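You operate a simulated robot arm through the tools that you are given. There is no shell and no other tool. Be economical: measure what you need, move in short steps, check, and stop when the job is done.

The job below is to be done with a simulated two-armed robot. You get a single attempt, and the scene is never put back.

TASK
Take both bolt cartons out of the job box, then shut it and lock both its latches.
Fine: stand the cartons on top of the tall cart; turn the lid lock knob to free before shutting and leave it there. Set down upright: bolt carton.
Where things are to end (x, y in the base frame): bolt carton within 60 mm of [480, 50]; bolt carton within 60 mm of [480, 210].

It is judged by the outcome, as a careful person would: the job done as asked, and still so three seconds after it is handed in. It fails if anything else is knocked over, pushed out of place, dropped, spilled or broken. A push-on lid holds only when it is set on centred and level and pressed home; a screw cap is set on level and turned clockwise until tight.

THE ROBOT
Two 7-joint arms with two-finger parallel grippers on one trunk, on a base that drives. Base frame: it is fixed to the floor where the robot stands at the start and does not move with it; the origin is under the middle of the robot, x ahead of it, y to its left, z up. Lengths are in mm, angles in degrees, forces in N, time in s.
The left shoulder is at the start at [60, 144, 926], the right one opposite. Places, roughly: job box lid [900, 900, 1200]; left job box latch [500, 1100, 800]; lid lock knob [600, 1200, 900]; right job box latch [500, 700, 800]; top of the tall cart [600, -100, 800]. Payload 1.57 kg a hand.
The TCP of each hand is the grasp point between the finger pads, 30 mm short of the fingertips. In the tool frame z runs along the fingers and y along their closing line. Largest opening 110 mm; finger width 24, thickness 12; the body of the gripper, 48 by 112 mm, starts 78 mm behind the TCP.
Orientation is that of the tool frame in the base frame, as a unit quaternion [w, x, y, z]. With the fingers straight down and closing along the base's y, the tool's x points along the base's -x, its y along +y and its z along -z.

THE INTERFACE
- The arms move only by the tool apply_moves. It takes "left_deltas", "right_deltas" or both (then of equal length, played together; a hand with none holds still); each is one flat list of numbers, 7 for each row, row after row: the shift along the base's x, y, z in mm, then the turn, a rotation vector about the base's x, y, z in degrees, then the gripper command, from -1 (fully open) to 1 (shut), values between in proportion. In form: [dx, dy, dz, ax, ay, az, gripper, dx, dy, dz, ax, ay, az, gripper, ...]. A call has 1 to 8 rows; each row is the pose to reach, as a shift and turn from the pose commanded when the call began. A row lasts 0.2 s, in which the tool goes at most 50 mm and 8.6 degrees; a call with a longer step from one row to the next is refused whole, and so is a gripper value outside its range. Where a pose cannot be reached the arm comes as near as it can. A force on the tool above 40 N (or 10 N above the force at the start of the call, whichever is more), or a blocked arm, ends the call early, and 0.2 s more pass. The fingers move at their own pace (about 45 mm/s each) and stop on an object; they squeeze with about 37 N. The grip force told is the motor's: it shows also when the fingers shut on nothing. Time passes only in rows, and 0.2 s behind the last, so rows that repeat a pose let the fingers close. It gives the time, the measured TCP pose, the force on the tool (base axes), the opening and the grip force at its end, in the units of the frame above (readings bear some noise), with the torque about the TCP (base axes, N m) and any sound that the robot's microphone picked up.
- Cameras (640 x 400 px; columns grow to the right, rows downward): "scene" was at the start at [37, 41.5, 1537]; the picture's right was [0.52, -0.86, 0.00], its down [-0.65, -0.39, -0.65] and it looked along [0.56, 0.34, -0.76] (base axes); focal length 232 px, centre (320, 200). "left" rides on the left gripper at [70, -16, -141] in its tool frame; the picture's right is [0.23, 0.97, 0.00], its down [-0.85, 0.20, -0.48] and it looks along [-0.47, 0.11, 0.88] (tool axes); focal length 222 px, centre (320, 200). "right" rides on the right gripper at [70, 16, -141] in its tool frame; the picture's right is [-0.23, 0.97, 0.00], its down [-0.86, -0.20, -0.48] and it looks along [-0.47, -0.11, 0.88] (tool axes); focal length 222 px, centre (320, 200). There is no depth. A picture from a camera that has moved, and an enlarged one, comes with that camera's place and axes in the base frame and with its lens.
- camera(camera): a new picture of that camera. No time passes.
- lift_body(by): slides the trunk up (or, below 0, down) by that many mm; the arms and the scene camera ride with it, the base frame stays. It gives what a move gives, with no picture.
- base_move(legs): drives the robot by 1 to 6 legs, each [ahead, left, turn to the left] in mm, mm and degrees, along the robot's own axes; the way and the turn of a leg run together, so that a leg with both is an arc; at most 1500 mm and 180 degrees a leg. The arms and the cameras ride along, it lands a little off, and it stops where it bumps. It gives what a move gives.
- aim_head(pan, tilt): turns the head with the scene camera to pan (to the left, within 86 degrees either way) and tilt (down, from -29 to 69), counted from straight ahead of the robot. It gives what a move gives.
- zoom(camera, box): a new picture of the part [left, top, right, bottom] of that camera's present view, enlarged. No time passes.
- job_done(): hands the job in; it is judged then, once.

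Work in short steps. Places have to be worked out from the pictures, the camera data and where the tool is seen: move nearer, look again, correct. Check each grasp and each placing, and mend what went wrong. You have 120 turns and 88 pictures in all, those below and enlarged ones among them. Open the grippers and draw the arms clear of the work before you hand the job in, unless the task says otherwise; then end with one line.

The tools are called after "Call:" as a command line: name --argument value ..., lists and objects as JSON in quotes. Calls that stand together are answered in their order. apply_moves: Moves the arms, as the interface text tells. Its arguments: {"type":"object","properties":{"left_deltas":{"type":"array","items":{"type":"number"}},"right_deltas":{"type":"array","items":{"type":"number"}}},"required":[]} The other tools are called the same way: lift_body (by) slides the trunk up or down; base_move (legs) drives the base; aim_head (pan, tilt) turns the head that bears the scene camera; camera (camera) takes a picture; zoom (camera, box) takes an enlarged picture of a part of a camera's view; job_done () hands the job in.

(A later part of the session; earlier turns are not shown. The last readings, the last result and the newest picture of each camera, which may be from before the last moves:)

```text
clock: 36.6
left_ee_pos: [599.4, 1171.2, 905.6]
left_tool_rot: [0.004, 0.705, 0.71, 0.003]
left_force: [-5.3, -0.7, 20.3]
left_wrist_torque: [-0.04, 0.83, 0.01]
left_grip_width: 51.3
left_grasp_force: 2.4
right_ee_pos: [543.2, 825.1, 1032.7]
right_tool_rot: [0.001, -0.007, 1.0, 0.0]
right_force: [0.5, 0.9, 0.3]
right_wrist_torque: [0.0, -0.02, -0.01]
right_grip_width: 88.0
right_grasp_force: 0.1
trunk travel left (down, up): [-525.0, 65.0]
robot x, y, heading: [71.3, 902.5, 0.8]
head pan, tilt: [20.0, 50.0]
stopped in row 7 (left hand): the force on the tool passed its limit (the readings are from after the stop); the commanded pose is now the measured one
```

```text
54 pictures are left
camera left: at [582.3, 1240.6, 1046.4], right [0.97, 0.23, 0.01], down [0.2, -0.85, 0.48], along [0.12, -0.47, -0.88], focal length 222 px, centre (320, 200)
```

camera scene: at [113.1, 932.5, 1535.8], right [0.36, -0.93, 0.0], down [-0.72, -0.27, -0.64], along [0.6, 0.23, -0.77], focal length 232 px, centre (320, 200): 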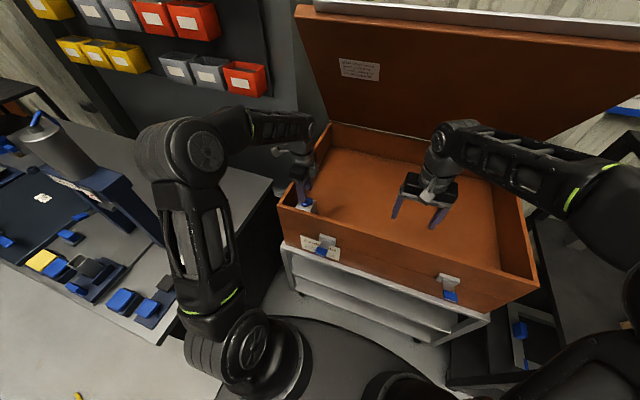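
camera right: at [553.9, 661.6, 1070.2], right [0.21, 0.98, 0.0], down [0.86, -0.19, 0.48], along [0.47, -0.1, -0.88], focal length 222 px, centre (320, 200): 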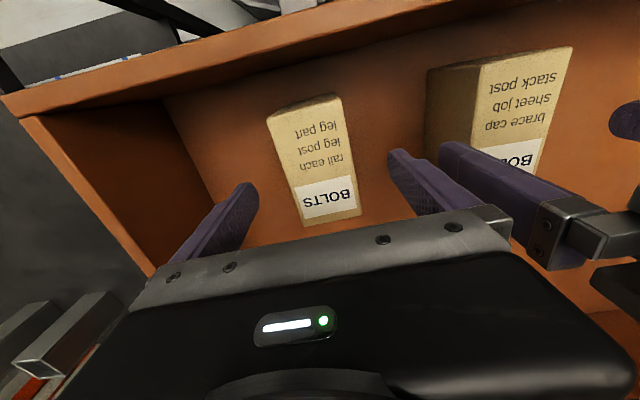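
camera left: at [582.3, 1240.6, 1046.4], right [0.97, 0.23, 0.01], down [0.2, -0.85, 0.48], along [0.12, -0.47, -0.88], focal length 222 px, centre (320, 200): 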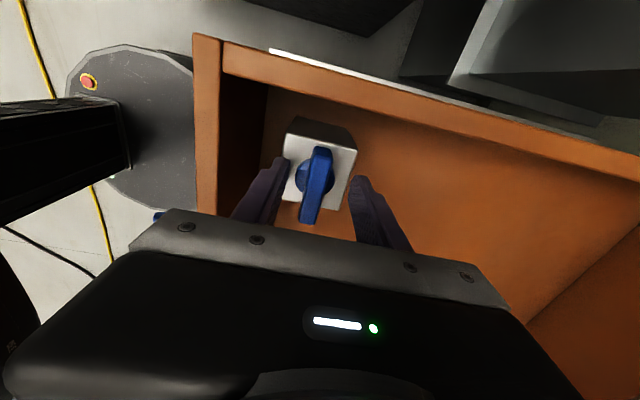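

Tips touched the block top (≈z 875). Up 4 mm, centre in x, and close on the bar.

Call:
apply_moves --left_deltas '[-2, 0, 4, 0, 0, 0, 0.15, -2, 0, 4, 0, 0, 0, 0.6, -2, 0, 4, 0, 0, 0, 1, -2, 0, 4, 0, 0, 0, 1, -2, 0, 4, 0, 0, 0, 1]'

Call:
zoom --camera "left" --box '[230, 100, 430, 250]'

```text
clock: 37.8
left_ee_pos: [595.0, 1171.7, 906.0]
left_tool_rot: [0.0, 0.705, 0.71, 0.001]
left_force: [-16.7, -2.3, -10.9]
left_wrist_torque: [0.19, 0.54, 0.01]
left_grip_width: 31.5
left_grasp_force: 38.7
right_ee_pos: [543.1, 825.6, 1033.4]
right_tool_rot: [0.001, -0.007, 1.0, 0.001]
right_force: [-0.5, -0.1, 1.1]
right_wrist_torque: [-0.01, -0.01, -0.01]
right_grip_width: 88.0
right_grasp_force: 0.1
trunk travel left (down, up): [-525.0, 65.0]
robot x, y, heading: [68.1, 905.0, 0.8]
head pan, tilt: [20.0, 50.0]
```

```text
2.67 times, centred on (330, 175) of left
camera zoom: at [579.3, 1241.0, 1046.3], right [0.97, 0.23, 0.0], down [0.2, -0.85, 0.48], along [0.11, -0.47, -0.88], focal length 592 px, centre (293, 267)
```

zoom: 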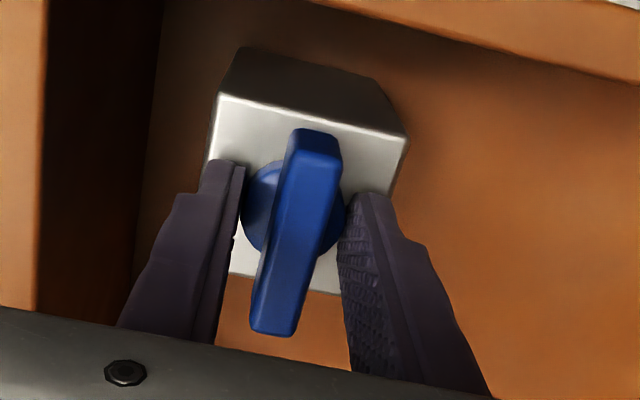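

The tips grip the round boss (31.5 mm), under the bar. Open, rise 11 mm, close again on the bar.

Call:
apply_moves --left_deltas '[0, 0, 0, 0, 0, 0, 0.2, 0, 0, 0, 0, 0, 0, 0.2, 1, 0, 11, 0, 0, 0, 0.2, 1, 0, 11, 0, 0, 0, 1, 1, 0, 11, 0, 0, 0, 1, 1, 0, 11, 0, 0, 0, 1, 1, 0, 11, 0, 0, 0, 1]'

Call:
zoom --camera "left" --box '[230, 100, 430, 250]'

```text
clock: 39.4
left_ee_pos: [594.6, 1170.5, 917.1]
left_tool_rot: [0.002, 0.704, 0.71, 0.001]
left_force: [-18.9, -2.7, -1.3]
left_wrist_torque: [-0.23, 0.8, 0.01]
left_grip_width: 13.8
left_grasp_force: 30.7
right_ee_pos: [542.5, 824.9, 1034.5]
right_tool_rot: [0.002, -0.007, 1.0, 0.001]
right_force: [-0.5, 0.0, -0.6]
right_wrist_torque: [0.04, 0.0, -0.02]
right_grip_width: 88.0
right_grasp_force: 0.1
trunk travel left (down, up): [-525.0, 65.0]
robot x, y, heading: [69.8, 904.2, 0.9]
head pan, tilt: [20.0, 50.0]
```

```text
2.67 times, centred on (330, 175) of left
camera zoom: at [579.1, 1239.9, 1058.5], right [0.97, 0.23, 0.0], down [0.2, -0.85, 0.48], along [0.11, -0.47, -0.88], focal length 592 px, centre (293, 267)
```

zoom: 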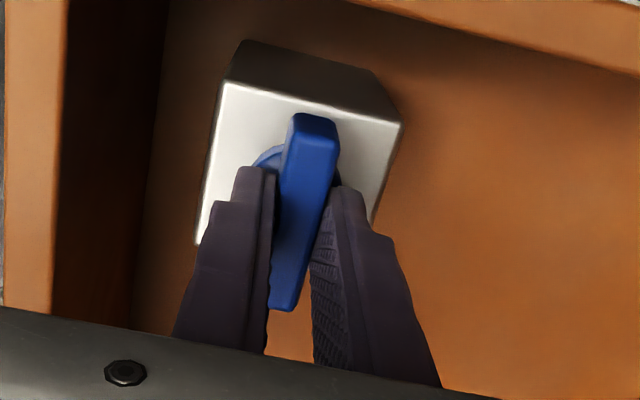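

Bar gripped (13.8 mm). Try turning counter-clockwise a little, watching the torque.

Call:
apply_moves --left_deltas '[-2, 0, 0, 0, 0, 0, 1, -2, 0, 0, 0, 0, 5, 1, -2, 0, 0, 0, 0, 10, 1, -2, 0, 0, 0, 0, 15, 1, -2, 0, 0, 0, 0, 15, 1]'

Call:
zoom --camera "left" --box '[230, 100, 430, 250]'

```text
clock: 40.6
left_ee_pos: [595.8, 1169.6, 916.6]
left_tool_rot: [0.002, 0.605, 0.796, 0.002]
left_force: [-13.2, -8.1, -13.3]
left_wrist_torque: [-0.18, 0.78, 0.02]
left_grip_width: 13.9
left_grasp_force: 30.4
right_ee_pos: [543.1, 824.2, 1033.8]
right_tool_rot: [0.002, -0.007, 1.0, 0.0]
right_force: [0.2, -0.3, 0.2]
right_wrist_torque: [-0.01, -0.01, 0.01]
right_grip_width: 88.3
right_grasp_force: 0.0
trunk travel left (down, up): [-525.0, 65.0]
robot x, y, heading: [69.3, 901.8, 0.7]
head pan, tilt: [20.0, 50.0]
```

```text
2.67 times, centred on (330, 175) of left
camera zoom: at [561.6, 1233.0, 1058.4], right [0.88, 0.48, 0.0], down [0.42, -0.77, 0.48], along [0.23, -0.42, -0.88], focal length 592 px, centre (293, 267)
```

zoom: 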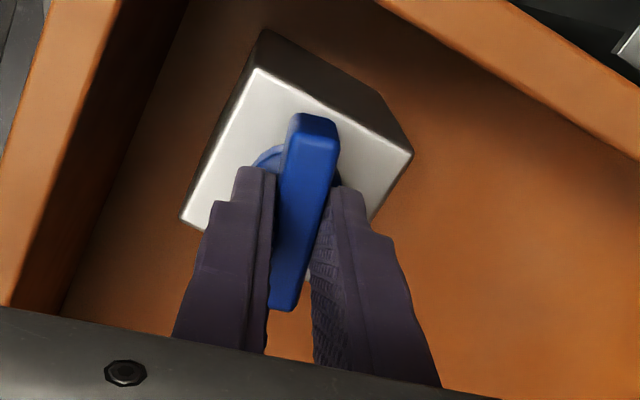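

The knob turns with the hand, no resistance. Continue counter-clockwise.

Call:
apply_moves --left_deltas '[0, 1, 0, 0, 0, 8, 1, 0, 2, 0, 0, 0, 16, 1, 0, 2, 0, 0, 0, 24, 1, 0, 2, 0, 0, 0, 32, 1, 0, 2, 0, 0, 0, 40, 1, 0, 2, 0, 0, 0, 48, 1, 0, 2, 0, 0, 0, 48, 1]'

```text
clock: 42.2
left_ee_pos: [594.7, 1170.4, 919.2]
left_tool_rot: [0.001, 0.229, 0.973, 0.003]
left_force: [-11.3, -21.6, -16.9]
left_wrist_torque: [-1.09, -0.17, 0.02]
left_grip_width: 13.9
left_grasp_force: 30.4
right_ee_pos: [544.5, 823.2, 1032.7]
right_tool_rot: [0.001, -0.007, 1.0, 0.001]
right_force: [-0.1, 0.5, 0.0]
right_wrist_torque: [-0.01, 0.01, -0.01]
right_grip_width: 88.0
right_grasp_force: 0.0
trunk travel left (down, up): [-525.0, 65.0]
robot x, y, heading: [71.4, 908.0, 0.8]
head pan, tilt: [20.0, 50.0]
```

Turned ~63° so far. Relieve side forces and continue to 90°.

Call:
apply_moves --left_deltas '[-1, -3, -2, 0, 0, 6, 1, -1, -3, -2, 0, 0, 12, 1, -1, -3, -2, 0, 0, 18, 1, -1, -3, -2, 0, 0, 24, 1, -1, -3, -2, 0, 0, 28, 1, -1, -3, -2, 0, 0, 28, 1]'

Call:
zoom --camera "left" --box '[230, 100, 430, 250]'

```text
clock: 43.6
left_ee_pos: [595.7, 1170.4, 917.5]
left_tool_rot: [0.004, -0.012, 1.0, 0.005]
left_force: [-0.2, -3.9, 20.0]
left_wrist_torque: [-0.6, 0.07, -0.83]
left_grip_width: 14.5
left_grasp_force: 30.6
right_ee_pos: [542.7, 824.2, 1033.4]
right_tool_rot: [0.001, -0.007, 1.0, 0.001]
right_force: [0.0, 0.0, 0.9]
right_wrist_torque: [0.01, -0.01, -0.02]
right_grip_width: 88.1
right_grasp_force: 0.1
trunk travel left (down, up): [-525.0, 65.0]
robot x, y, heading: [66.5, 903.7, 0.8]
head pan, tilt: [20.0, 50.0]
```

```text
2.67 times, centred on (330, 175) of left
camera zoom: at [526.7, 1151.4, 1058.0], right [-0.25, 0.97, 0.01], down [0.85, 0.22, 0.49], along [0.47, 0.13, -0.87], focal length 592 px, centre (293, 267)
```

zoom: 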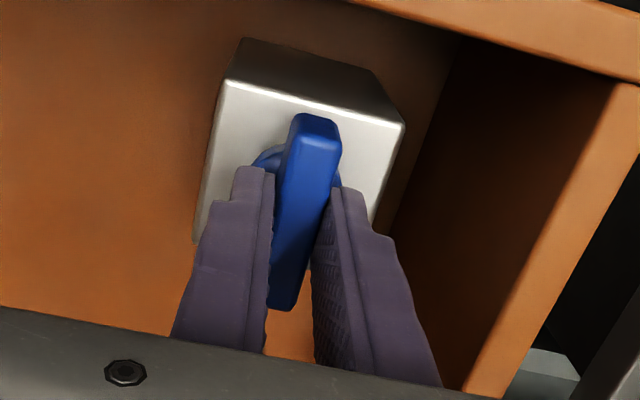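

Turned 90° and a stop torque (−0.83 Nm) appears: end of travel. Release and rise.

Call:
apply_moves --left_deltas '[0, 0, 0, 0, 0, -1, 0.6, 0, 0, 0, 0, 0, -1, 0.2, 0, 0, 0, 0, 0, -1, 0.0, 0, 0, 40, 0, 0, -1, 0, 0, -20, 85, 0, 0, -1, 0, 0, -50, 125, 0, 0, -1, 0, 0, -80, 150, 0, 0, -1, 0]'

Call:
camera --camera "scene"

Call:
camera --camera "left"

```text
clock: 45.2
left_ee_pos: [596.7, 1092.0, 1064.2]
left_tool_rot: [-0.001, -0.003, 1.0, 0.004]
left_force: [0.6, -0.2, -0.4]
left_wrist_torque: [0.0, 0.03, 0.0]
left_grip_width: 55.0
left_grasp_force: 0.1
right_ee_pos: [544.1, 824.1, 1032.6]
right_tool_rot: [0.001, -0.007, 1.0, 0.0]
right_force: [0.2, -0.3, 0.4]
right_wrist_torque: [0.0, -0.02, 0.01]
right_grip_width: 88.3
right_grasp_force: 0.0
trunk travel left (down, up): [-525.0, 65.0]
robot x, y, heading: [69.9, 902.7, 0.8]
head pan, tilt: [20.0, 50.0]
```

```text
49 pictures are left
camera scene: at [113.1, 931.8, 1535.7], right [0.36, -0.93, 0.0], down [-0.72, -0.27, -0.64], along [0.6, 0.23, -0.77], focal length 232 px, centre (320, 200)
```

scene: 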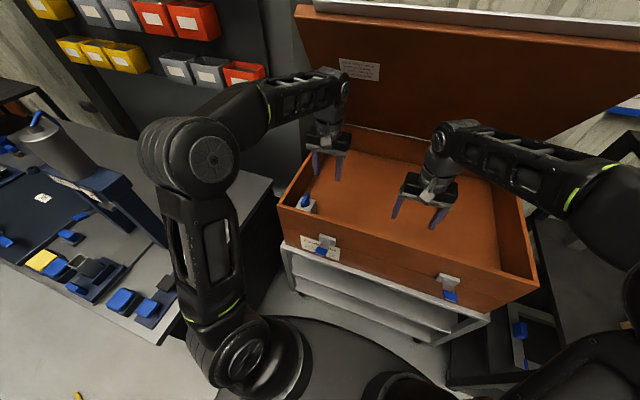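

```text
48 pictures are left
camera left: at [528.6, 1073.7, 1206.2], right [-0.23, 0.97, 0.01], down [0.85, 0.2, 0.48], along [0.47, 0.12, -0.88], focal length 222 px, centre (320, 200)
```

left: 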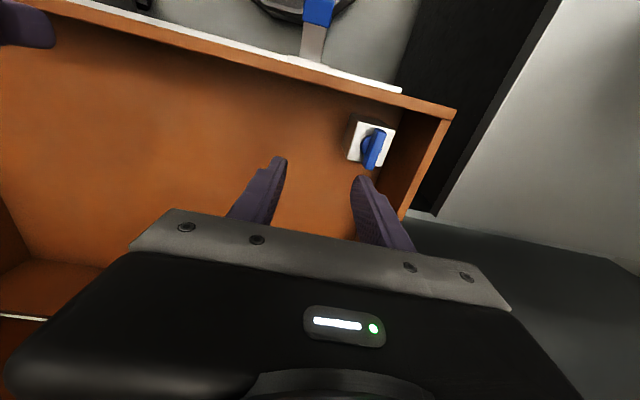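

Knob now lies along x (turned 90° to its stop). Earlier views give the lid's front edge near [780, –, 1408] with hinge near x 1115, so it leans ~56° open over the box. I draw both hands back from under it, raise the trunk and look at the lid edge.

Call:
apply_moves --left_deltas '[-30, -15, 0, 0, 0, 0, 0, -60, -30, 0, 0, 0, 0, 0.3, -90, -45, 0, 0, 0, 0, 0.6, -120, -60, 0, 0, 0, 0, 1, -140, -70, 0, 0, 0, 0, 1]' --right_deltas '[-26, -30, 0, 0, 0, 0, -1, -52, -60, 0, 0, 0, 0, -1, -78, -90, 0, 0, 0, 0, -1, -104, -120, 0, 0, 0, 0, -1, -130, -150, 0, 0, 0, 0, -1]'

Call:
lift_body --by 62

Call:
base_move --legs '[[60, 0, -0.8]]'

Call:
aim_head --pan 0 --tilt 12

Call:
camera --camera "scene"

```text
clock: 46.4
left_ee_pos: [453.6, 1019.5, 1065.7]
left_tool_rot: [0.001, -0.003, 1.0, 0.004]
left_force: [-0.6, -0.2, -0.7]
left_wrist_torque: [0.01, -0.04, 0.01]
left_grip_width: 0.1
left_grasp_force: 16.3
right_ee_pos: [412.1, 674.4, 1031.3]
right_tool_rot: [0.002, -0.007, 1.0, 0.001]
right_force: [-0.8, -0.1, 0.8]
right_wrist_torque: [0.03, -0.02, 0.0]
right_grip_width: 109.8
right_grasp_force: 0.0
trunk travel left (down, up): [-525.0, 65.0]
robot x, y, heading: [69.0, 901.2, 0.8]
head pan, tilt: [20.0, 50.0]
```

```text
clock: 47.4
left_ee_pos: [456.0, 1020.3, 1127.7]
left_tool_rot: [0.0, -0.003, 1.0, 0.004]
left_force: [-0.5, 0.0, 0.3]
left_wrist_torque: [-0.01, -0.02, -0.01]
left_grip_width: 0.4
left_grasp_force: 21.4
right_ee_pos: [415.5, 675.0, 1093.9]
right_tool_rot: [0.001, -0.007, 1.0, 0.001]
right_force: [0.2, 0.8, 0.0]
right_wrist_torque: [-0.02, 0.01, -0.01]
right_grip_width: 110.0
right_grasp_force: 0.0
trunk travel left (down, up): [-587.0, 3.0]
robot x, y, heading: [69.6, 904.4, 0.9]
head pan, tilt: [20.0, 50.0]
```

```text
clock: 48.4
left_ee_pos: [517.0, 1017.4, 1127.9]
left_tool_rot: [-0.001, 0.003, 1.0, 0.004]
left_force: [0.9, 0.5, -0.1]
left_wrist_torque: [0.04, 0.04, 0.02]
left_grip_width: 0.0
left_grasp_force: 21.5
right_ee_pos: [470.5, 671.3, 1093.4]
right_tool_rot: [-0.001, -0.001, 1.0, 0.001]
right_force: [0.4, 0.4, -0.8]
right_wrist_torque: [-0.04, 0.03, 0.01]
right_grip_width: 109.9
right_grasp_force: 0.1
trunk travel left (down, up): [-587.0, 3.0]
robot x, y, heading: [128.0, 905.0, 0.2]
head pan, tilt: [20.0, 50.0]
```

```text
clock: 49.4
left_ee_pos: [516.1, 1016.3, 1128.6]
left_tool_rot: [0.0, 0.002, 1.0, 0.004]
left_force: [-0.7, 0.8, -0.5]
left_wrist_torque: [0.03, -0.02, 0.0]
left_grip_width: 0.0
left_grasp_force: 21.4
right_ee_pos: [469.9, 671.3, 1092.6]
right_tool_rot: [0.001, -0.001, 1.0, 0.001]
right_force: [-0.7, -0.1, 0.1]
right_wrist_torque: [-0.03, 0.04, 0.0]
right_grip_width: 110.3
right_grasp_force: 0.0
trunk travel left (down, up): [-587.0, 3.0]
robot x, y, heading: [132.9, 906.8, 0.5]
head pan, tilt: [0.0, 12.0]
```

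```text
47 pictures are left
camera scene: at [192.5, 906.1, 1656.3], right [0.0, -1.0, 0.0], down [-0.21, 0.0, -0.98], along [0.98, 0.0, -0.21], focal length 232 px, centre (320, 200)
```

scene: 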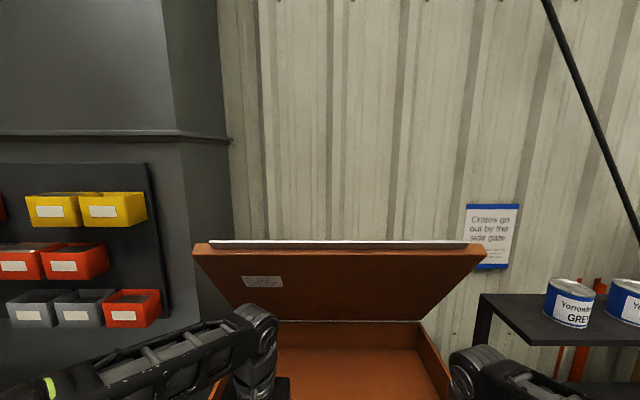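

Call:
zoom --camera "scene" --box '[180, 220, 500, 420]'

Call:
zoom --camera "scene" --box '[180, 230, 260, 280]'

```text
refused: 420 is not a number from 0 to 400
```

```text
8.00 times, centred on (220, 255) of scene
camera zoom: at [192.5, 906.1, 1656.3], right [0.0, -1.0, 0.0], down [-0.21, 0.0, -0.98], along [0.98, 0.0, -0.21], focal length 1857 px, centre (1120, -240)
```

zoom: 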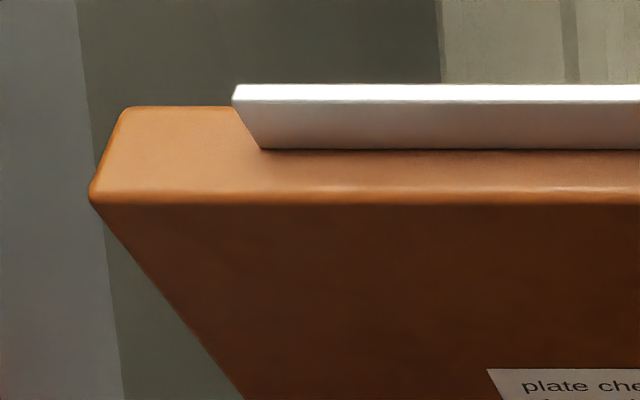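

The lid has a grey strip protruding ~35 mm from its front edge, tip near [767, 570–1197, 1424]. I raise the left hand, pitching its closed fingers forward, to reach over that strip.

Call:
apply_moves --left_deltas '[8, -7, 38, 0, -8.5, 0, 1, 16, -14, 76, 0, -17, 0, 1, 24, -21, 114, 0, -25.5, 0, 1, 32, -28, 152, 0, -34, 0, 1, 40, -35, 190, 0, -42.5, 0, 1, 48, -42, 228, 0, -51, 0, 1, 56, -49, 266, 0, -59.5, 0, 1, 64, -56, 304, 0, -68, 0, 1]'

Call:
camera --camera "scene"

```text
clock: 51.2
left_ee_pos: [578.2, 961.1, 1434.4]
left_tool_rot: [0.56, 0.0, 0.828, 0.005]
left_force: [-0.8, 0.2, 0.8]
left_wrist_torque: [0.0, 0.01, 0.0]
left_grip_width: 0.0
left_grasp_force: 21.0
right_ee_pos: [469.7, 672.0, 1092.9]
right_tool_rot: [0.001, -0.001, 1.0, 0.001]
right_force: [0.5, -0.3, 0.7]
right_wrist_torque: [0.0, -0.04, -0.05]
right_grip_width: 110.0
right_grasp_force: 0.0
trunk travel left (down, up): [-587.0, 3.0]
robot x, y, heading: [129.3, 904.0, 0.1]
head pan, tilt: [0.0, 12.0]
```

```text
45 pictures are left
camera scene: at [192.6, 905.9, 1656.3], right [0.0, -1.0, 0.0], down [-0.21, 0.0, -0.98], along [0.98, 0.0, -0.21], focal length 232 px, centre (320, 200)
```

scene: 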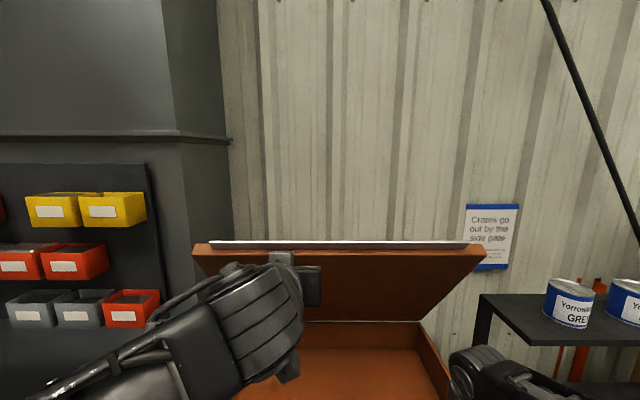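

Hand is fine at pitch 22°. Raise a little, level the fingers, and extend over the strip.

Call:
apply_moves --left_deltas '[0, 0, 20, 0, -8, 0, 1, 0, 0, 38, 0, -15, 0, 1, 40, 0, 38, 0, -15, 0, 1, 80, 0, 38, 0, -15, 0, 1, 120, 0, 38, 0, -15, 0, 1, 160, 0, 38, 0, -15, 0, 1, 205, 0, 38, 0, -15, 0, 1]'

Call:
camera --camera "scene"

```text
clock: 52.8
left_ee_pos: [787.6, 960.4, 1469.1]
left_tool_rot: [0.662, 0.001, 0.75, 0.004]
left_force: [0.5, -0.3, 0.0]
left_wrist_torque: [0.02, -0.01, -0.01]
left_grip_width: 0.0
left_grasp_force: 21.1
right_ee_pos: [471.9, 671.3, 1092.2]
right_tool_rot: [0.0, -0.001, 1.0, 0.001]
right_force: [0.2, -0.5, -0.6]
right_wrist_torque: [0.01, 0.03, 0.0]
right_grip_width: 109.9
right_grasp_force: 0.2
trunk travel left (down, up): [-587.0, 3.0]
robot x, y, heading: [130.5, 901.8, 0.1]
head pan, tilt: [0.0, 12.0]
```

```text
44 pictures are left
camera scene: at [194.6, 905.7, 1656.2], right [0.0, -1.0, 0.0], down [-0.21, 0.0, -0.98], along [0.98, 0.0, -0.21], focal length 232 px, centre (320, 200)
```

scene: 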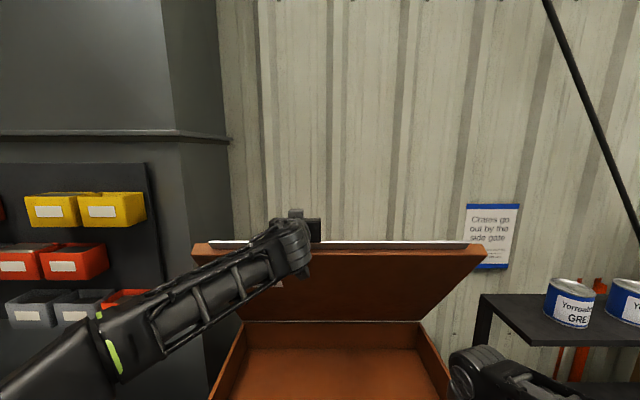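

Call:
camera --camera "left"

```text
43 pictures are left
camera left: at [640.9, 943.2, 1416.8], right [-0.03, 0.98, -0.22], down [-0.37, 0.19, 0.91], along [0.93, 0.11, 0.36], focal length 222 px, centre (320, 200)
```

left: 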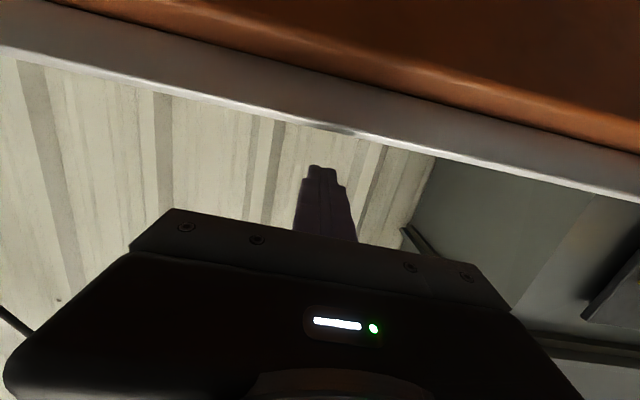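

Strip tip confirmed at about [767,1424]; fingers hover ~30 mm above. Push down along the lid's arc, first 15°.

Call:
apply_moves --left_deltas '[-8.6, 0, -20, 0, 0, 0, 1, -8.6, 0, -32, 0, 0, 0, 1, -36.4, 0, -54.2, 0, 3, 0, 1, -60.8, 0, -75.5, 0, 6, 0, 1, -84.1, 0, -98.2, 0, 9, 0, 1, -106.2, 0, -122, 0, 12, 0, 1]'

Call:
camera --camera "scene"

```text
clock: 54.2
left_ee_pos: [677.5, 961.0, 1348.1]
left_tool_rot: [0.581, 0.001, 0.814, 0.004]
left_force: [-1.6, -0.4, 4.8]
left_wrist_torque: [-0.08, 0.09, -0.04]
left_grip_width: 0.0
left_grasp_force: 21.5
right_ee_pos: [470.2, 671.6, 1092.9]
right_tool_rot: [0.002, -0.001, 1.0, 0.001]
right_force: [0.2, 0.4, 0.0]
right_wrist_torque: [0.0, -0.01, 0.03]
right_grip_width: 109.9
right_grasp_force: 0.0
trunk travel left (down, up): [-587.0, 3.0]
robot x, y, heading: [127.3, 901.1, 0.2]
head pan, tilt: [0.0, 12.0]
```

```text
42 pictures are left
camera scene: at [192.2, 906.0, 1656.3], right [0.0, -1.0, 0.0], down [-0.21, 0.0, -0.98], along [0.98, 0.0, -0.21], focal length 232 px, centre (320, 200)
```

scene: 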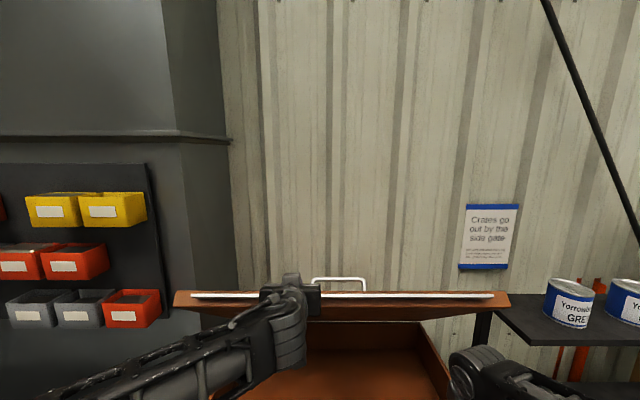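

The lid follows with only ~5 N. Continue the arc to ~19° and draw the right hand further back.

Call:
apply_moves --left_deltas '[-21.1, 0, -24.9, 0, 3, 0, 1, -40.7, 0, -51.1, 0, 6, 0, 1, -59.2, 0, -78.3, 0, 9, 0, 1, -76.2, 0, -106.5, 0, 12, 0, 1, -91.7, 0, -135.7, 0, 16, 0, 1, -105.8, 0, -165.9, 0, 20, 0, 1, -118.5, 0, -196.8, 0, 24, 0, 1, -129.7, 0, -228.4, 0, 28, 0, 1]' --right_deltas '[-10, -15, 0, 0, 0, 0, -1, -20, -30, 0, 0, 0, 0, -1, -30, -45, 0, 0, 0, 0, -1, -40, -60, 0, 0, 0, 0, -1, -40, -60, 0, 0, 0, 0, -1, -40, -60, 0, 0, 0, 0, -1, -40, -60, 0, 0, 0, 0, -1, -40, -60, 0, 0, 0, 0, -1]'

Call:
aim_head --pan 0 --tilt 45

Call:
camera --camera "scene"

```text
clock: 56.0
left_ee_pos: [547.7, 959.4, 1117.7]
left_tool_rot: [0.366, 0.002, 0.931, 0.004]
left_force: [0.0, 0.0, 0.1]
left_wrist_torque: [0.02, 0.03, -0.05]
left_grip_width: 0.0
left_grasp_force: 21.3
right_ee_pos: [430.9, 611.1, 1093.8]
right_tool_rot: [0.001, -0.001, 1.0, 0.001]
right_force: [-0.4, 0.1, -0.1]
right_wrist_torque: [0.02, 0.01, 0.0]
right_grip_width: 110.1
right_grasp_force: 0.1
trunk travel left (down, up): [-587.0, 3.0]
robot x, y, heading: [124.9, 905.2, -0.0]
head pan, tilt: [0.0, 12.0]
```

```text
clock: 57.0
left_ee_pos: [549.1, 960.7, 1118.7]
left_tool_rot: [0.367, 0.002, 0.93, 0.004]
left_force: [0.0, -0.2, -0.8]
left_wrist_torque: [0.0, 0.0, -0.03]
left_grip_width: 0.4
left_grasp_force: 21.6
right_ee_pos: [429.9, 610.1, 1094.2]
right_tool_rot: [0.002, -0.001, 1.0, 0.0]
right_force: [0.1, 0.1, 0.5]
right_wrist_torque: [-0.01, -0.02, -0.01]
right_grip_width: 110.1
right_grasp_force: 0.1
trunk travel left (down, up): [-587.0, 3.0]
robot x, y, heading: [123.7, 902.7, 0.1]
head pan, tilt: [0.0, 45.0]
```

```text
41 pictures are left
camera scene: at [180.7, 906.1, 1604.7], right [0.0, -1.0, 0.0], down [-0.71, 0.0, -0.71], along [0.71, 0.0, -0.71], focal length 232 px, centre (320, 200)
```

scene: 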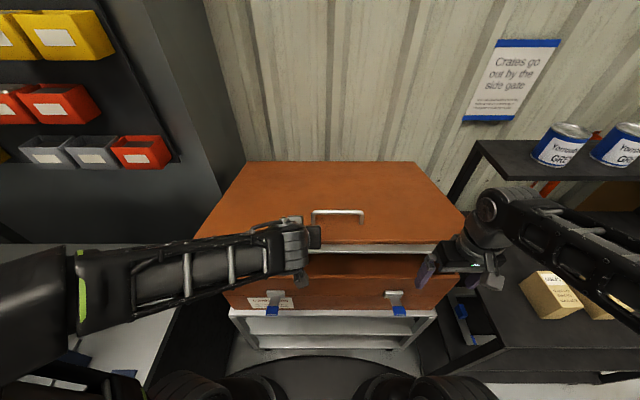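

Lid is now ~10–15° open. Keep pushing down near its front edge, pitching the fingers further down.

Call:
apply_moves --left_deltas '[2, 0, -25, 0, 5, 0, 1, 4, 0, -50, 0, 10, 0, 1, 6, 0, -75, 0, 15, 0, 1, 8, 0, -100, 0, 20, 0, 1, 10, 0, -120, 0, 24, 0, 1, 12, 0, -135, 0, 28, 0, 1]'

Call:
camera --camera "scene"

```text
clock: 58.4
left_ee_pos: [560.9, 959.6, 991.2]
left_tool_rot: [0.143, 0.003, 0.99, 0.004]
left_force: [-6.7, 1.9, 15.5]
left_wrist_torque: [0.06, 0.26, 0.02]
left_grip_width: 0.0
left_grasp_force: 21.3
right_ee_pos: [429.6, 611.2, 1093.0]
right_tool_rot: [0.001, -0.001, 1.0, 0.001]
right_force: [0.7, -0.3, 0.2]
right_wrist_torque: [0.0, 0.03, 0.03]
right_grip_width: 110.1
right_grasp_force: 0.0
trunk travel left (down, up): [-587.0, 3.0]
robot x, y, heading: [128.6, 903.8, 0.2]
head pan, tilt: [0.0, 45.0]
stopped in row 6 (left hand): the force on the tool passed its limit (the readings are from after the stop); the commanded pose is now the measured one
```

```text
40 pictures are left
camera scene: at [179.5, 906.2, 1604.9], right [0.0, -1.0, 0.0], down [-0.71, 0.0, -0.71], along [0.71, 0.0, -0.71], focal length 232 px, centre (320, 200)
```

scene: 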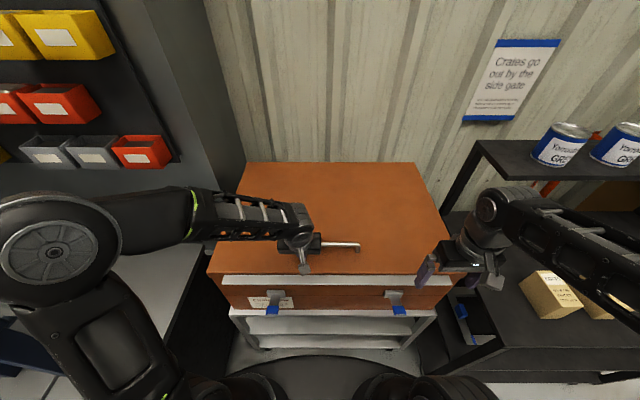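

Contact felt (~16 N); the lid looks shut. Check the seam and latches.

Call:
zoom --camera "scene" --box '[200, 250, 330, 330]'

Call:
zoom --camera "scene" --box '[330, 250, 460, 330]'

```text
4.92 times, centred on (265, 290) of scene
camera zoom: at [179.5, 906.2, 1604.9], right [0.0, -1.0, 0.0], down [-0.71, 0.0, -0.71], along [0.71, 0.0, -0.71], focal length 1143 px, centre (591, -243)
```

zoom: 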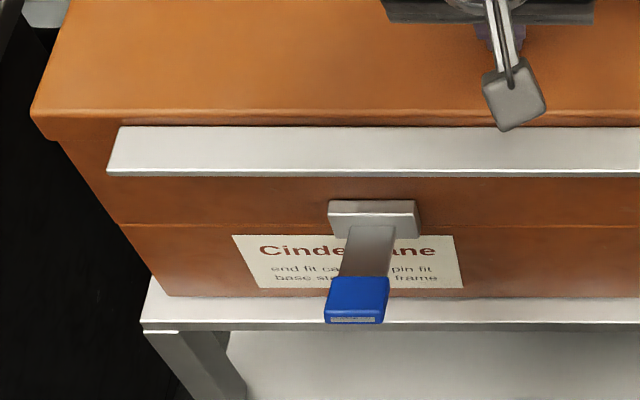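

```text
4.92 times, centred on (395, 290) of scene
camera zoom: at [179.5, 906.2, 1604.9], right [0.0, -1.0, 0.0], down [-0.71, 0.0, -0.71], along [0.71, 0.0, -0.71], focal length 1143 px, centre (-49, -243)
```

zoom: 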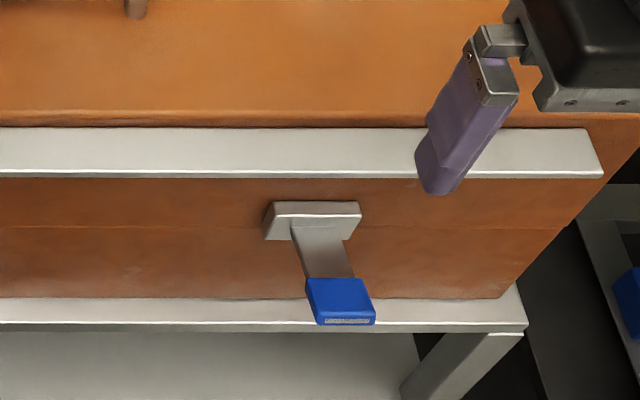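

The lid is shut. The latch levers stick out from plates at about z 800 (tips near x 455). Raise the left hand, back the robot 90 mm, and look closer at the latches.

Call:
apply_moves --left_deltas '[0, 0, 30, 0, 0, 0, 1, 0, 0, 60, 0, 5, 0, 1, 0, 0, 90, 0, 10, 0, 1, -20, 0, 110, 0, 16, 0, 1]'

Call:
base_move --legs '[[-90, 0, 0]]'

Call:
aim_head --pan 0 --tilt 55

Call:
camera --camera "scene"

```text
clock: 59.4
left_ee_pos: [540.2, 960.1, 1099.8]
left_tool_rot: [0.001, 0.003, 1.0, 0.004]
left_force: [0.4, -0.1, -0.4]
left_wrist_torque: [0.0, -0.03, 0.0]
left_grip_width: 0.0
left_grasp_force: 21.2
right_ee_pos: [430.5, 611.5, 1093.5]
right_tool_rot: [0.0, -0.001, 1.0, 0.0]
right_force: [-0.7, -0.5, 0.4]
right_wrist_torque: [0.0, 0.02, -0.05]
right_grip_width: 110.1
right_grasp_force: 0.0
trunk travel left (down, up): [-587.0, 3.0]
robot x, y, heading: [132.0, 901.8, 0.2]
head pan, tilt: [0.0, 45.0]
```

```text
clock: 60.5
left_ee_pos: [448.7, 958.9, 1098.2]
left_tool_rot: [0.003, 0.003, 1.0, 0.004]
left_force: [-0.3, 0.8, -0.2]
left_wrist_torque: [-0.04, -0.01, 0.02]
left_grip_width: 0.2
left_grasp_force: 21.7
right_ee_pos: [339.1, 611.2, 1092.9]
right_tool_rot: [0.002, 0.0, 1.0, 0.001]
right_force: [0.1, -0.5, 0.0]
right_wrist_torque: [0.03, -0.09, -0.01]
right_grip_width: 109.9
right_grasp_force: 0.0
trunk travel left (down, up): [-587.0, 3.0]
robot x, y, heading: [38.1, 906.0, 0.2]
head pan, tilt: [0.0, 45.0]
```

```text
clock: 61.2
left_ee_pos: [451.2, 959.3, 1098.0]
left_tool_rot: [0.003, 0.002, 1.0, 0.004]
left_force: [0.2, -0.2, 0.5]
left_wrist_torque: [-0.01, -0.02, 0.0]
left_grip_width: 0.1
left_grasp_force: 21.0
right_ee_pos: [341.2, 609.6, 1093.6]
right_tool_rot: [0.001, -0.002, 1.0, 0.001]
right_force: [0.8, -0.6, -0.4]
right_wrist_torque: [-0.02, -0.01, 0.03]
right_grip_width: 109.9
right_grasp_force: 0.0
trunk travel left (down, up): [-587.0, 3.0]
robot x, y, heading: [37.1, 904.0, 0.3]
head pan, tilt: [0.0, 55.0]
```

```text
37 pictures are left
camera scene: at [81.7, 905.9, 1591.3], right [0.0, -1.0, 0.0], down [-0.82, 0.0, -0.57], along [0.57, 0.0, -0.82], focal length 232 px, centre (320, 200)
```

scene: 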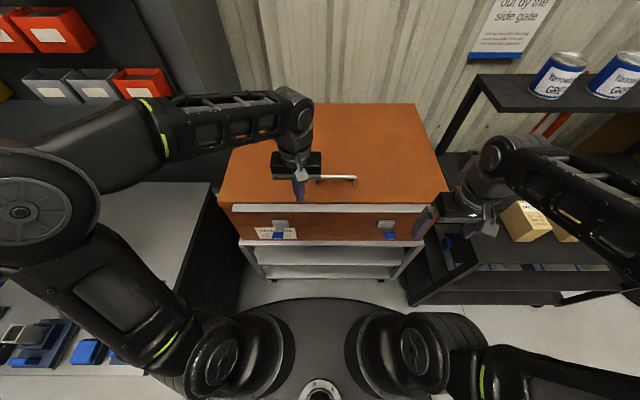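

Lid stays shut. Pull the left hand back, lower the trunk 280 mm for a frontal look at the latches.

Call:
apply_moves --left_deltas '[-35, 0, 0, 0, 0, 0, 1, -70, 0, 0, 0, 0, 0, 1]'

Call:
lift_body --by -250

Call:
aim_head --pan 0 --tilt 45

Call:
zoom --camera "scene" --box '[180, 100, 500, 300]'

```text
clock: 61.8
left_ee_pos: [378.9, 959.8, 1097.1]
left_tool_rot: [0.002, 0.002, 1.0, 0.003]
left_force: [-0.7, -0.2, 0.4]
left_wrist_torque: [-0.03, -0.01, -0.04]
left_grip_width: 0.2
left_grasp_force: 21.1
right_ee_pos: [340.7, 610.2, 1094.2]
right_tool_rot: [0.001, -0.001, 1.0, 0.001]
right_force: [-0.8, -0.1, -0.1]
right_wrist_torque: [0.01, -0.05, 0.0]
right_grip_width: 110.2
right_grasp_force: 0.0
trunk travel left (down, up): [-587.0, 3.0]
robot x, y, heading: [37.3, 904.4, 0.3]
head pan, tilt: [0.0, 55.0]
```

```text
clock: 64.4
left_ee_pos: [379.8, 959.4, 846.7]
left_tool_rot: [0.003, 0.003, 1.0, 0.003]
left_force: [-0.3, 1.3, 0.6]
left_wrist_torque: [0.03, -0.01, -0.01]
left_grip_width: 0.1
left_grasp_force: 21.5
right_ee_pos: [339.7, 611.1, 843.7]
right_tool_rot: [0.001, -0.001, 1.0, 0.001]
right_force: [0.5, 0.1, -0.1]
right_wrist_torque: [-0.01, -0.01, 0.03]
right_grip_width: 110.0
right_grasp_force: 0.1
trunk travel left (down, up): [-337.0, 253.0]
robot x, y, heading: [40.1, 903.4, 0.2]
head pan, tilt: [0.0, 55.0]
```

```text
clock: 65.1
left_ee_pos: [380.7, 959.9, 848.2]
left_tool_rot: [0.003, 0.003, 1.0, 0.003]
left_force: [-0.3, -0.5, 0.0]
left_wrist_torque: [0.0, 0.01, 0.0]
left_grip_width: 0.2
left_grasp_force: 21.2
right_ee_pos: [341.4, 609.9, 843.7]
right_tool_rot: [0.001, -0.001, 1.0, 0.001]
right_force: [0.0, 0.5, 0.5]
right_wrist_torque: [-0.01, 0.01, -0.03]
right_grip_width: 110.0
right_grasp_force: 0.1
trunk travel left (down, up): [-337.0, 253.0]
robot x, y, heading: [35.0, 903.6, 0.1]
head pan, tilt: [0.0, 45.0]
```

```text
2.00 times, centred on (340, 200) of scene
camera zoom: at [90.5, 905.9, 1354.6], right [0.0, -1.0, 0.0], down [-0.71, 0.0, -0.71], along [0.71, 0.0, -0.71], focal length 464 px, centre (280, 200)
```

zoom: 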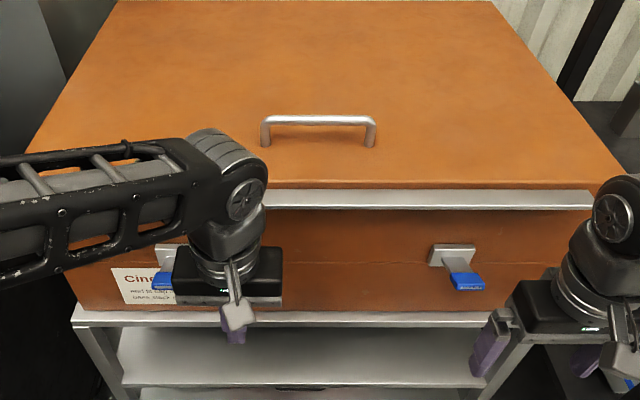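

Levers point outward and slightly up (tips ≈ [460,651,824]). I'll test the right latch: bring the right hand, fingers closed and pitched 45°, above its blue tip.

Call:
apply_moves --right_deltas '[0, 6, 15, 0, -7.5, 0, 0, 0, 14, 30, 0, -15, 0, 1, 10, 22, 45, 0, -22.5, 0, 1, 30, 30, 55, 0, -30, 0, 1, 50, 36, 55, 0, -37.5, 0, 1, 70, 41, 55, 0, -45, 0, 1, 95, 41, 45, 0, -45, 0, 1]'

Call:
zoom --camera "scene" --box '[380, 160, 480, 260]'

Call:
camera --camera "right"

```text
clock: 66.7
left_ee_pos: [381.2, 959.5, 847.1]
left_tool_rot: [0.003, 0.003, 1.0, 0.003]
left_force: [-1.6, -0.2, 0.1]
left_wrist_torque: [0.0, 0.02, 0.01]
left_grip_width: 0.0
left_grasp_force: 21.2
right_ee_pos: [443.8, 649.5, 895.3]
right_tool_rot: [0.383, -0.001, 0.924, 0.0]
right_force: [-0.2, 0.1, 0.3]
right_wrist_torque: [-0.02, 0.01, -0.01]
right_grip_width: 0.0
right_grasp_force: 16.7
right hand out of reach, approached as far as the arm can: row 6, 7
trunk travel left (down, up): [-337.0, 253.0]
robot x, y, heading: [39.2, 904.4, -0.2]
head pan, tilt: [0.0, 45.0]
```

```text
4.00 times, centred on (430, 210) of scene
camera zoom: at [90.8, 905.9, 1354.6], right [0.0, -1.0, 0.0], down [-0.71, 0.0, -0.71], along [0.71, 0.0, -0.71], focal length 928 px, centre (-120, 160)
```

zoom: 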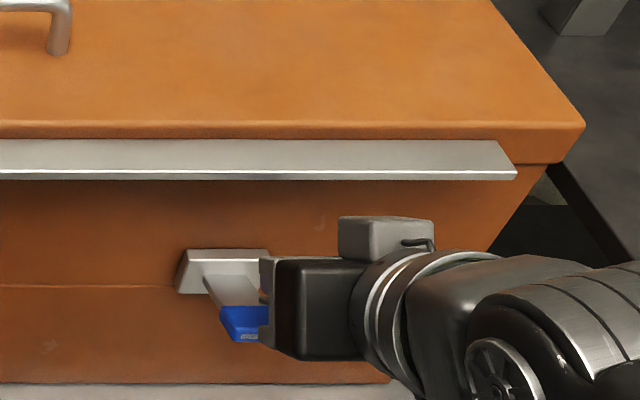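

```text
34 pictures are left
camera right: at [294.8, 664.4, 946.5], right [0.16, 0.97, 0.16], down [0.27, -0.2, 0.94], along [0.95, -0.11, -0.29], focal length 222 px, centre (320, 200)
```

right: 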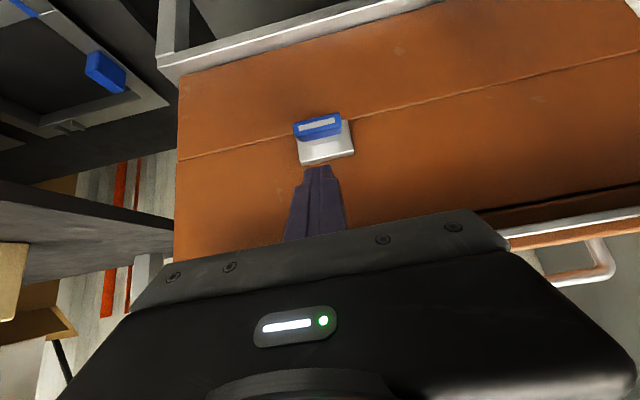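

The fingers are lined up above the right lever. Push down slowly and watch force and sound.

Call:
apply_moves --right_deltas '[0, 2, -15, 0, 0, 0, 1, 0, 2, -28, 0, 0, 0, 1, 0, 2, -36, 0, 0, 0, 1, 0, 2, -44, 0, 0, 0, 1, 0, 2, -52, 0, 0, 0, 1]'

Call:
camera --camera "right"

```text
clock: 67.9
left_ee_pos: [380.8, 959.3, 846.2]
left_tool_rot: [0.002, 0.003, 1.0, 0.004]
left_force: [-0.8, 1.0, -0.4]
left_wrist_torque: [0.02, 0.01, -0.02]
left_grip_width: 0.0
left_grasp_force: 21.4
right_ee_pos: [467.1, 642.6, 868.4]
right_tool_rot: [0.383, -0.002, 0.924, 0.001]
right_force: [0.1, 0.1, 0.8]
right_wrist_torque: [-0.01, -0.04, -0.04]
right_grip_width: 0.0
right_grasp_force: 21.2
right hand out of reach, approached as far as the arm can: row 1, 2, 3, 4, 5
trunk travel left (down, up): [-337.0, 253.0]
robot x, y, heading: [37.4, 905.3, 0.3]
head pan, tilt: [0.0, 45.0]
```

```text
33 pictures are left
camera right: at [318.4, 659.2, 918.2], right [0.16, 0.97, 0.16], down [0.27, -0.2, 0.94], along [0.95, -0.11, -0.29], focal length 222 px, centre (320, 200)
```

right: 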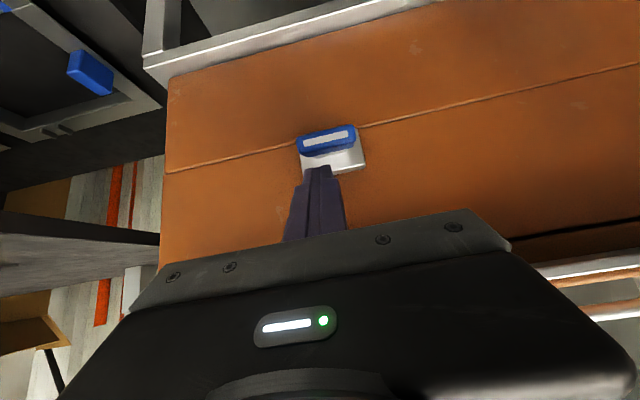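

The arm is folded at its limit. Back off 130 mm and raise the trunk 150 mm for a better posture.

Call:
base_move --legs '[[-130, 0, 0]]'

Call:
lift_body --by 150

```text
clock: 69.2
left_ee_pos: [250.8, 958.4, 846.9]
left_tool_rot: [0.004, 0.002, 1.0, 0.003]
left_force: [-0.6, 0.0, 0.1]
left_wrist_torque: [0.04, -0.02, 0.0]
left_grip_width: 0.3
left_grasp_force: 21.6
right_ee_pos: [336.4, 643.7, 867.3]
right_tool_rot: [0.383, -0.002, 0.924, 0.001]
right_force: [-0.1, 0.9, 0.0]
right_wrist_torque: [0.01, -0.02, 0.0]
right_grip_width: 0.0
right_grasp_force: 20.7
trunk travel left (down, up): [-337.0, 253.0]
robot x, y, heading: [-92.9, 904.8, 0.4]
head pan, tilt: [0.0, 45.0]
```

```text
clock: 71.0
left_ee_pos: [250.6, 958.8, 997.6]
left_tool_rot: [0.003, 0.003, 1.0, 0.004]
left_force: [0.6, 0.2, -0.8]
left_wrist_torque: [0.02, -0.02, -0.01]
left_grip_width: 0.2
left_grasp_force: 20.9
right_ee_pos: [336.0, 643.3, 1016.8]
right_tool_rot: [0.383, -0.002, 0.924, 0.001]
right_force: [-1.6, 0.0, -0.2]
right_wrist_torque: [0.0, -0.01, -0.02]
right_grip_width: 0.0
right_grasp_force: 21.1
trunk travel left (down, up): [-487.0, 103.0]
robot x, y, heading: [-94.6, 902.0, 0.3]
head pan, tilt: [0.0, 45.0]
```

Bring the right hand down and forward to above the lever tip.

Call:
apply_moves --right_deltas '[0, 2, -45, 0, 0, 0, 1, 15, 4, -85, 0, 0, 0, 1, 45, 6, -115, 0, 0, 0, 1, 75, 8, -135, 0, 0, 0, 1, 103, 9, -140, 0, 0, 0, 1]'

Call:
camera --camera "right"

```text
clock: 72.2
left_ee_pos: [252.9, 957.7, 997.1]
left_tool_rot: [0.002, 0.002, 1.0, 0.004]
left_force: [0.3, -0.2, 0.6]
left_wrist_torque: [0.04, 0.08, 0.01]
left_grip_width: 0.0
left_grasp_force: 21.1
right_ee_pos: [444.6, 651.4, 875.0]
right_tool_rot: [0.383, -0.002, 0.924, 0.002]
right_force: [0.1, -2.1, -1.6]
right_wrist_torque: [0.14, -0.1, 0.16]
right_grip_width: 0.0
right_grasp_force: 21.6
right hand out of reach, approached as far as the arm can: row 1, 2, 3
trunk travel left (down, up): [-487.0, 103.0]
robot x, y, heading: [-90.6, 906.0, 0.0]
head pan, tilt: [0.0, 45.0]
```

```text
32 pictures are left
camera right: at [295.6, 667.1, 926.3], right [0.15, 0.97, 0.16], down [0.27, -0.2, 0.94], along [0.95, -0.1, -0.29], focal length 222 px, centre (320, 200)
```

right: 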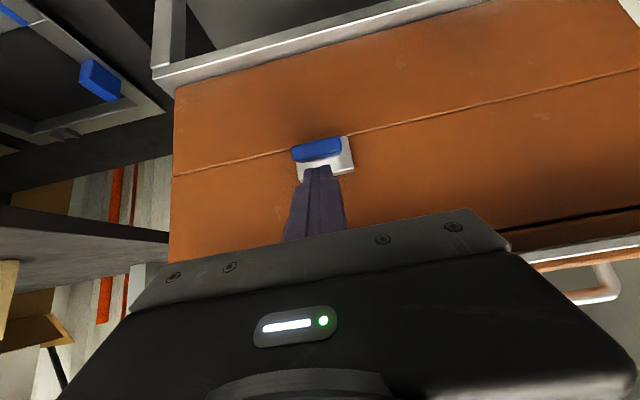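

Call:
zoom --camera "right" --box '[260, 110, 380, 200]'

Call:
zoom --camera "scene" --box '[240, 110, 440, 250]'

```text
4.44 times, centred on (320, 155) of right
camera zoom: at [295.6, 667.1, 926.3], right [0.15, 0.97, 0.16], down [0.27, -0.2, 0.94], along [0.95, -0.1, -0.29], focal length 987 px, centre (320, 400)
```

zoom: 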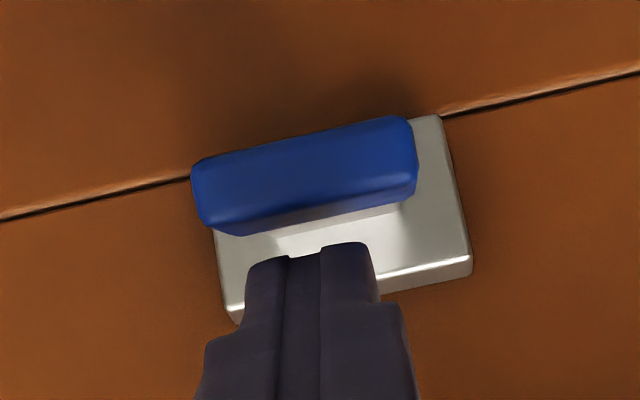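

```text
2.86 times, centred on (340, 180) of scene
camera zoom: at [-36.7, 903.0, 1504.4], right [0.0, -1.0, 0.0], down [-0.71, 0.0, -0.71], along [0.71, 0.0, -0.71], focal length 663 px, centre (263, 257)
```

zoom: 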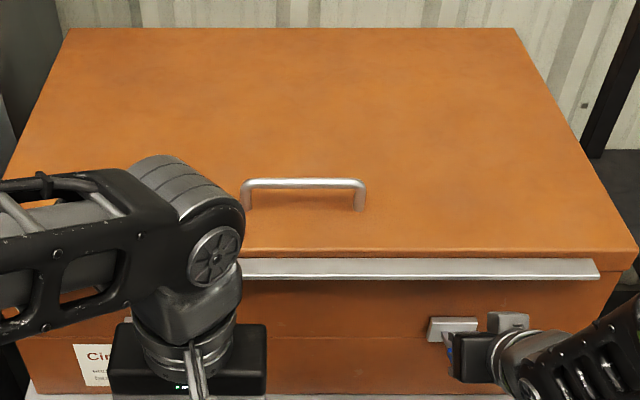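

The lever seems changed. Retract the hand a little and look from the scene camera.

Call:
apply_moves --right_deltas '[-20, -20, 15, 0, 0, 0, 1, -40, -55, 25, 0, 0, 0, 1, -60, -95, 25, 0, 0, 0, 1, -60, -140, 25, 0, 0, 0, 1]'

Call:
zoom --camera "scene" --box '[360, 190, 430, 240]'

```text
clock: 73.2
left_ee_pos: [249.3, 956.4, 997.7]
left_tool_rot: [0.003, 0.003, 1.0, 0.005]
left_force: [0.6, 0.4, 0.7]
left_wrist_torque: [-0.01, -0.02, 0.01]
left_grip_width: 0.2
left_grasp_force: 21.2
right_ee_pos: [375.1, 510.1, 901.1]
right_tool_rot: [0.382, -0.001, 0.924, 0.003]
right_force: [-1.1, -1.7, -0.5]
right_wrist_torque: [0.02, -0.08, 0.05]
right_grip_width: 0.0
right_grasp_force: 21.1
trunk travel left (down, up): [-487.0, 103.0]
robot x, y, heading: [-92.8, 905.4, 0.3]
head pan, tilt: [0.0, 45.0]
```

```text
8.00 times, centred on (395, 215) of scene
camera zoom: at [-40.3, 902.4, 1504.6], right [0.0, -1.0, 0.0], down [-0.71, 0.0, -0.71], along [0.71, 0.0, -0.71], focal length 1857 px, centre (-280, 80)
```

zoom: 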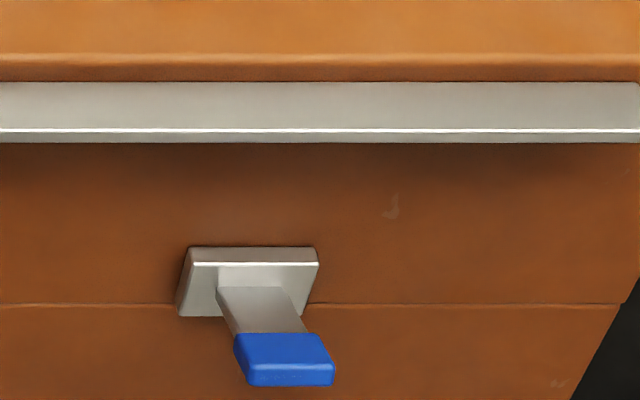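

I want a side view of this lever: yaw the right hand about 60° to look along +y at it.

Call:
apply_moves --right_deltas '[0, -3, 0, 0, 0, 8.5, 1, 0, -6, 0, 0, 0, 17, 1, 0, -9, 0, 0, 0, 25.5, 1, 0, -12, 0, 0, 0, 34, 1, 0, -15, -5, 0, 0, 42.5, 1, 0, -18, -10, 0, 0, 51, 1, 0, -20, -15, 0, 0, 59.5, 1]'

Call:
camera --camera "right"

```text
clock: 74.8
left_ee_pos: [250.9, 958.4, 998.6]
left_tool_rot: [0.003, 0.002, 1.0, 0.003]
left_force: [0.2, 0.5, -0.3]
left_wrist_torque: [-0.01, 0.04, 0.02]
left_grip_width: 0.1
left_grasp_force: 21.6
right_ee_pos: [381.3, 493.1, 887.2]
right_tool_rot: [0.331, -0.461, 0.801, 0.19]
right_force: [-0.4, 0.0, -0.4]
right_wrist_torque: [0.01, -0.02, -0.02]
right_grip_width: 0.0
right_grasp_force: 21.0
trunk travel left (down, up): [-487.0, 103.0]
robot x, y, heading: [-90.8, 901.7, 0.1]
head pan, tilt: [0.0, 45.0]
```

```text
28 pictures are left
camera right: at [291.6, 371.4, 937.5], right [-0.76, 0.63, 0.16], down [0.31, 0.13, 0.94], along [0.57, 0.77, -0.29], focal length 222 px, centre (320, 200)
```

right: 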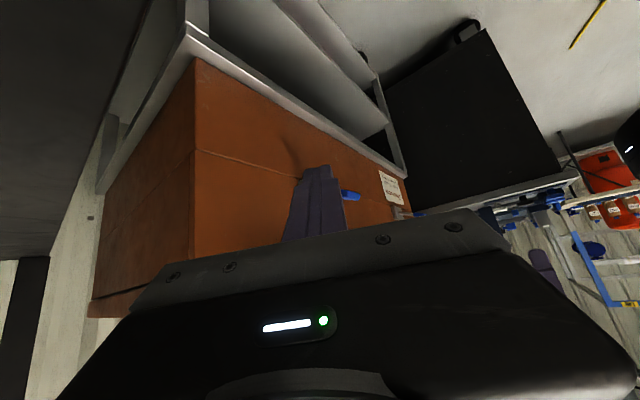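

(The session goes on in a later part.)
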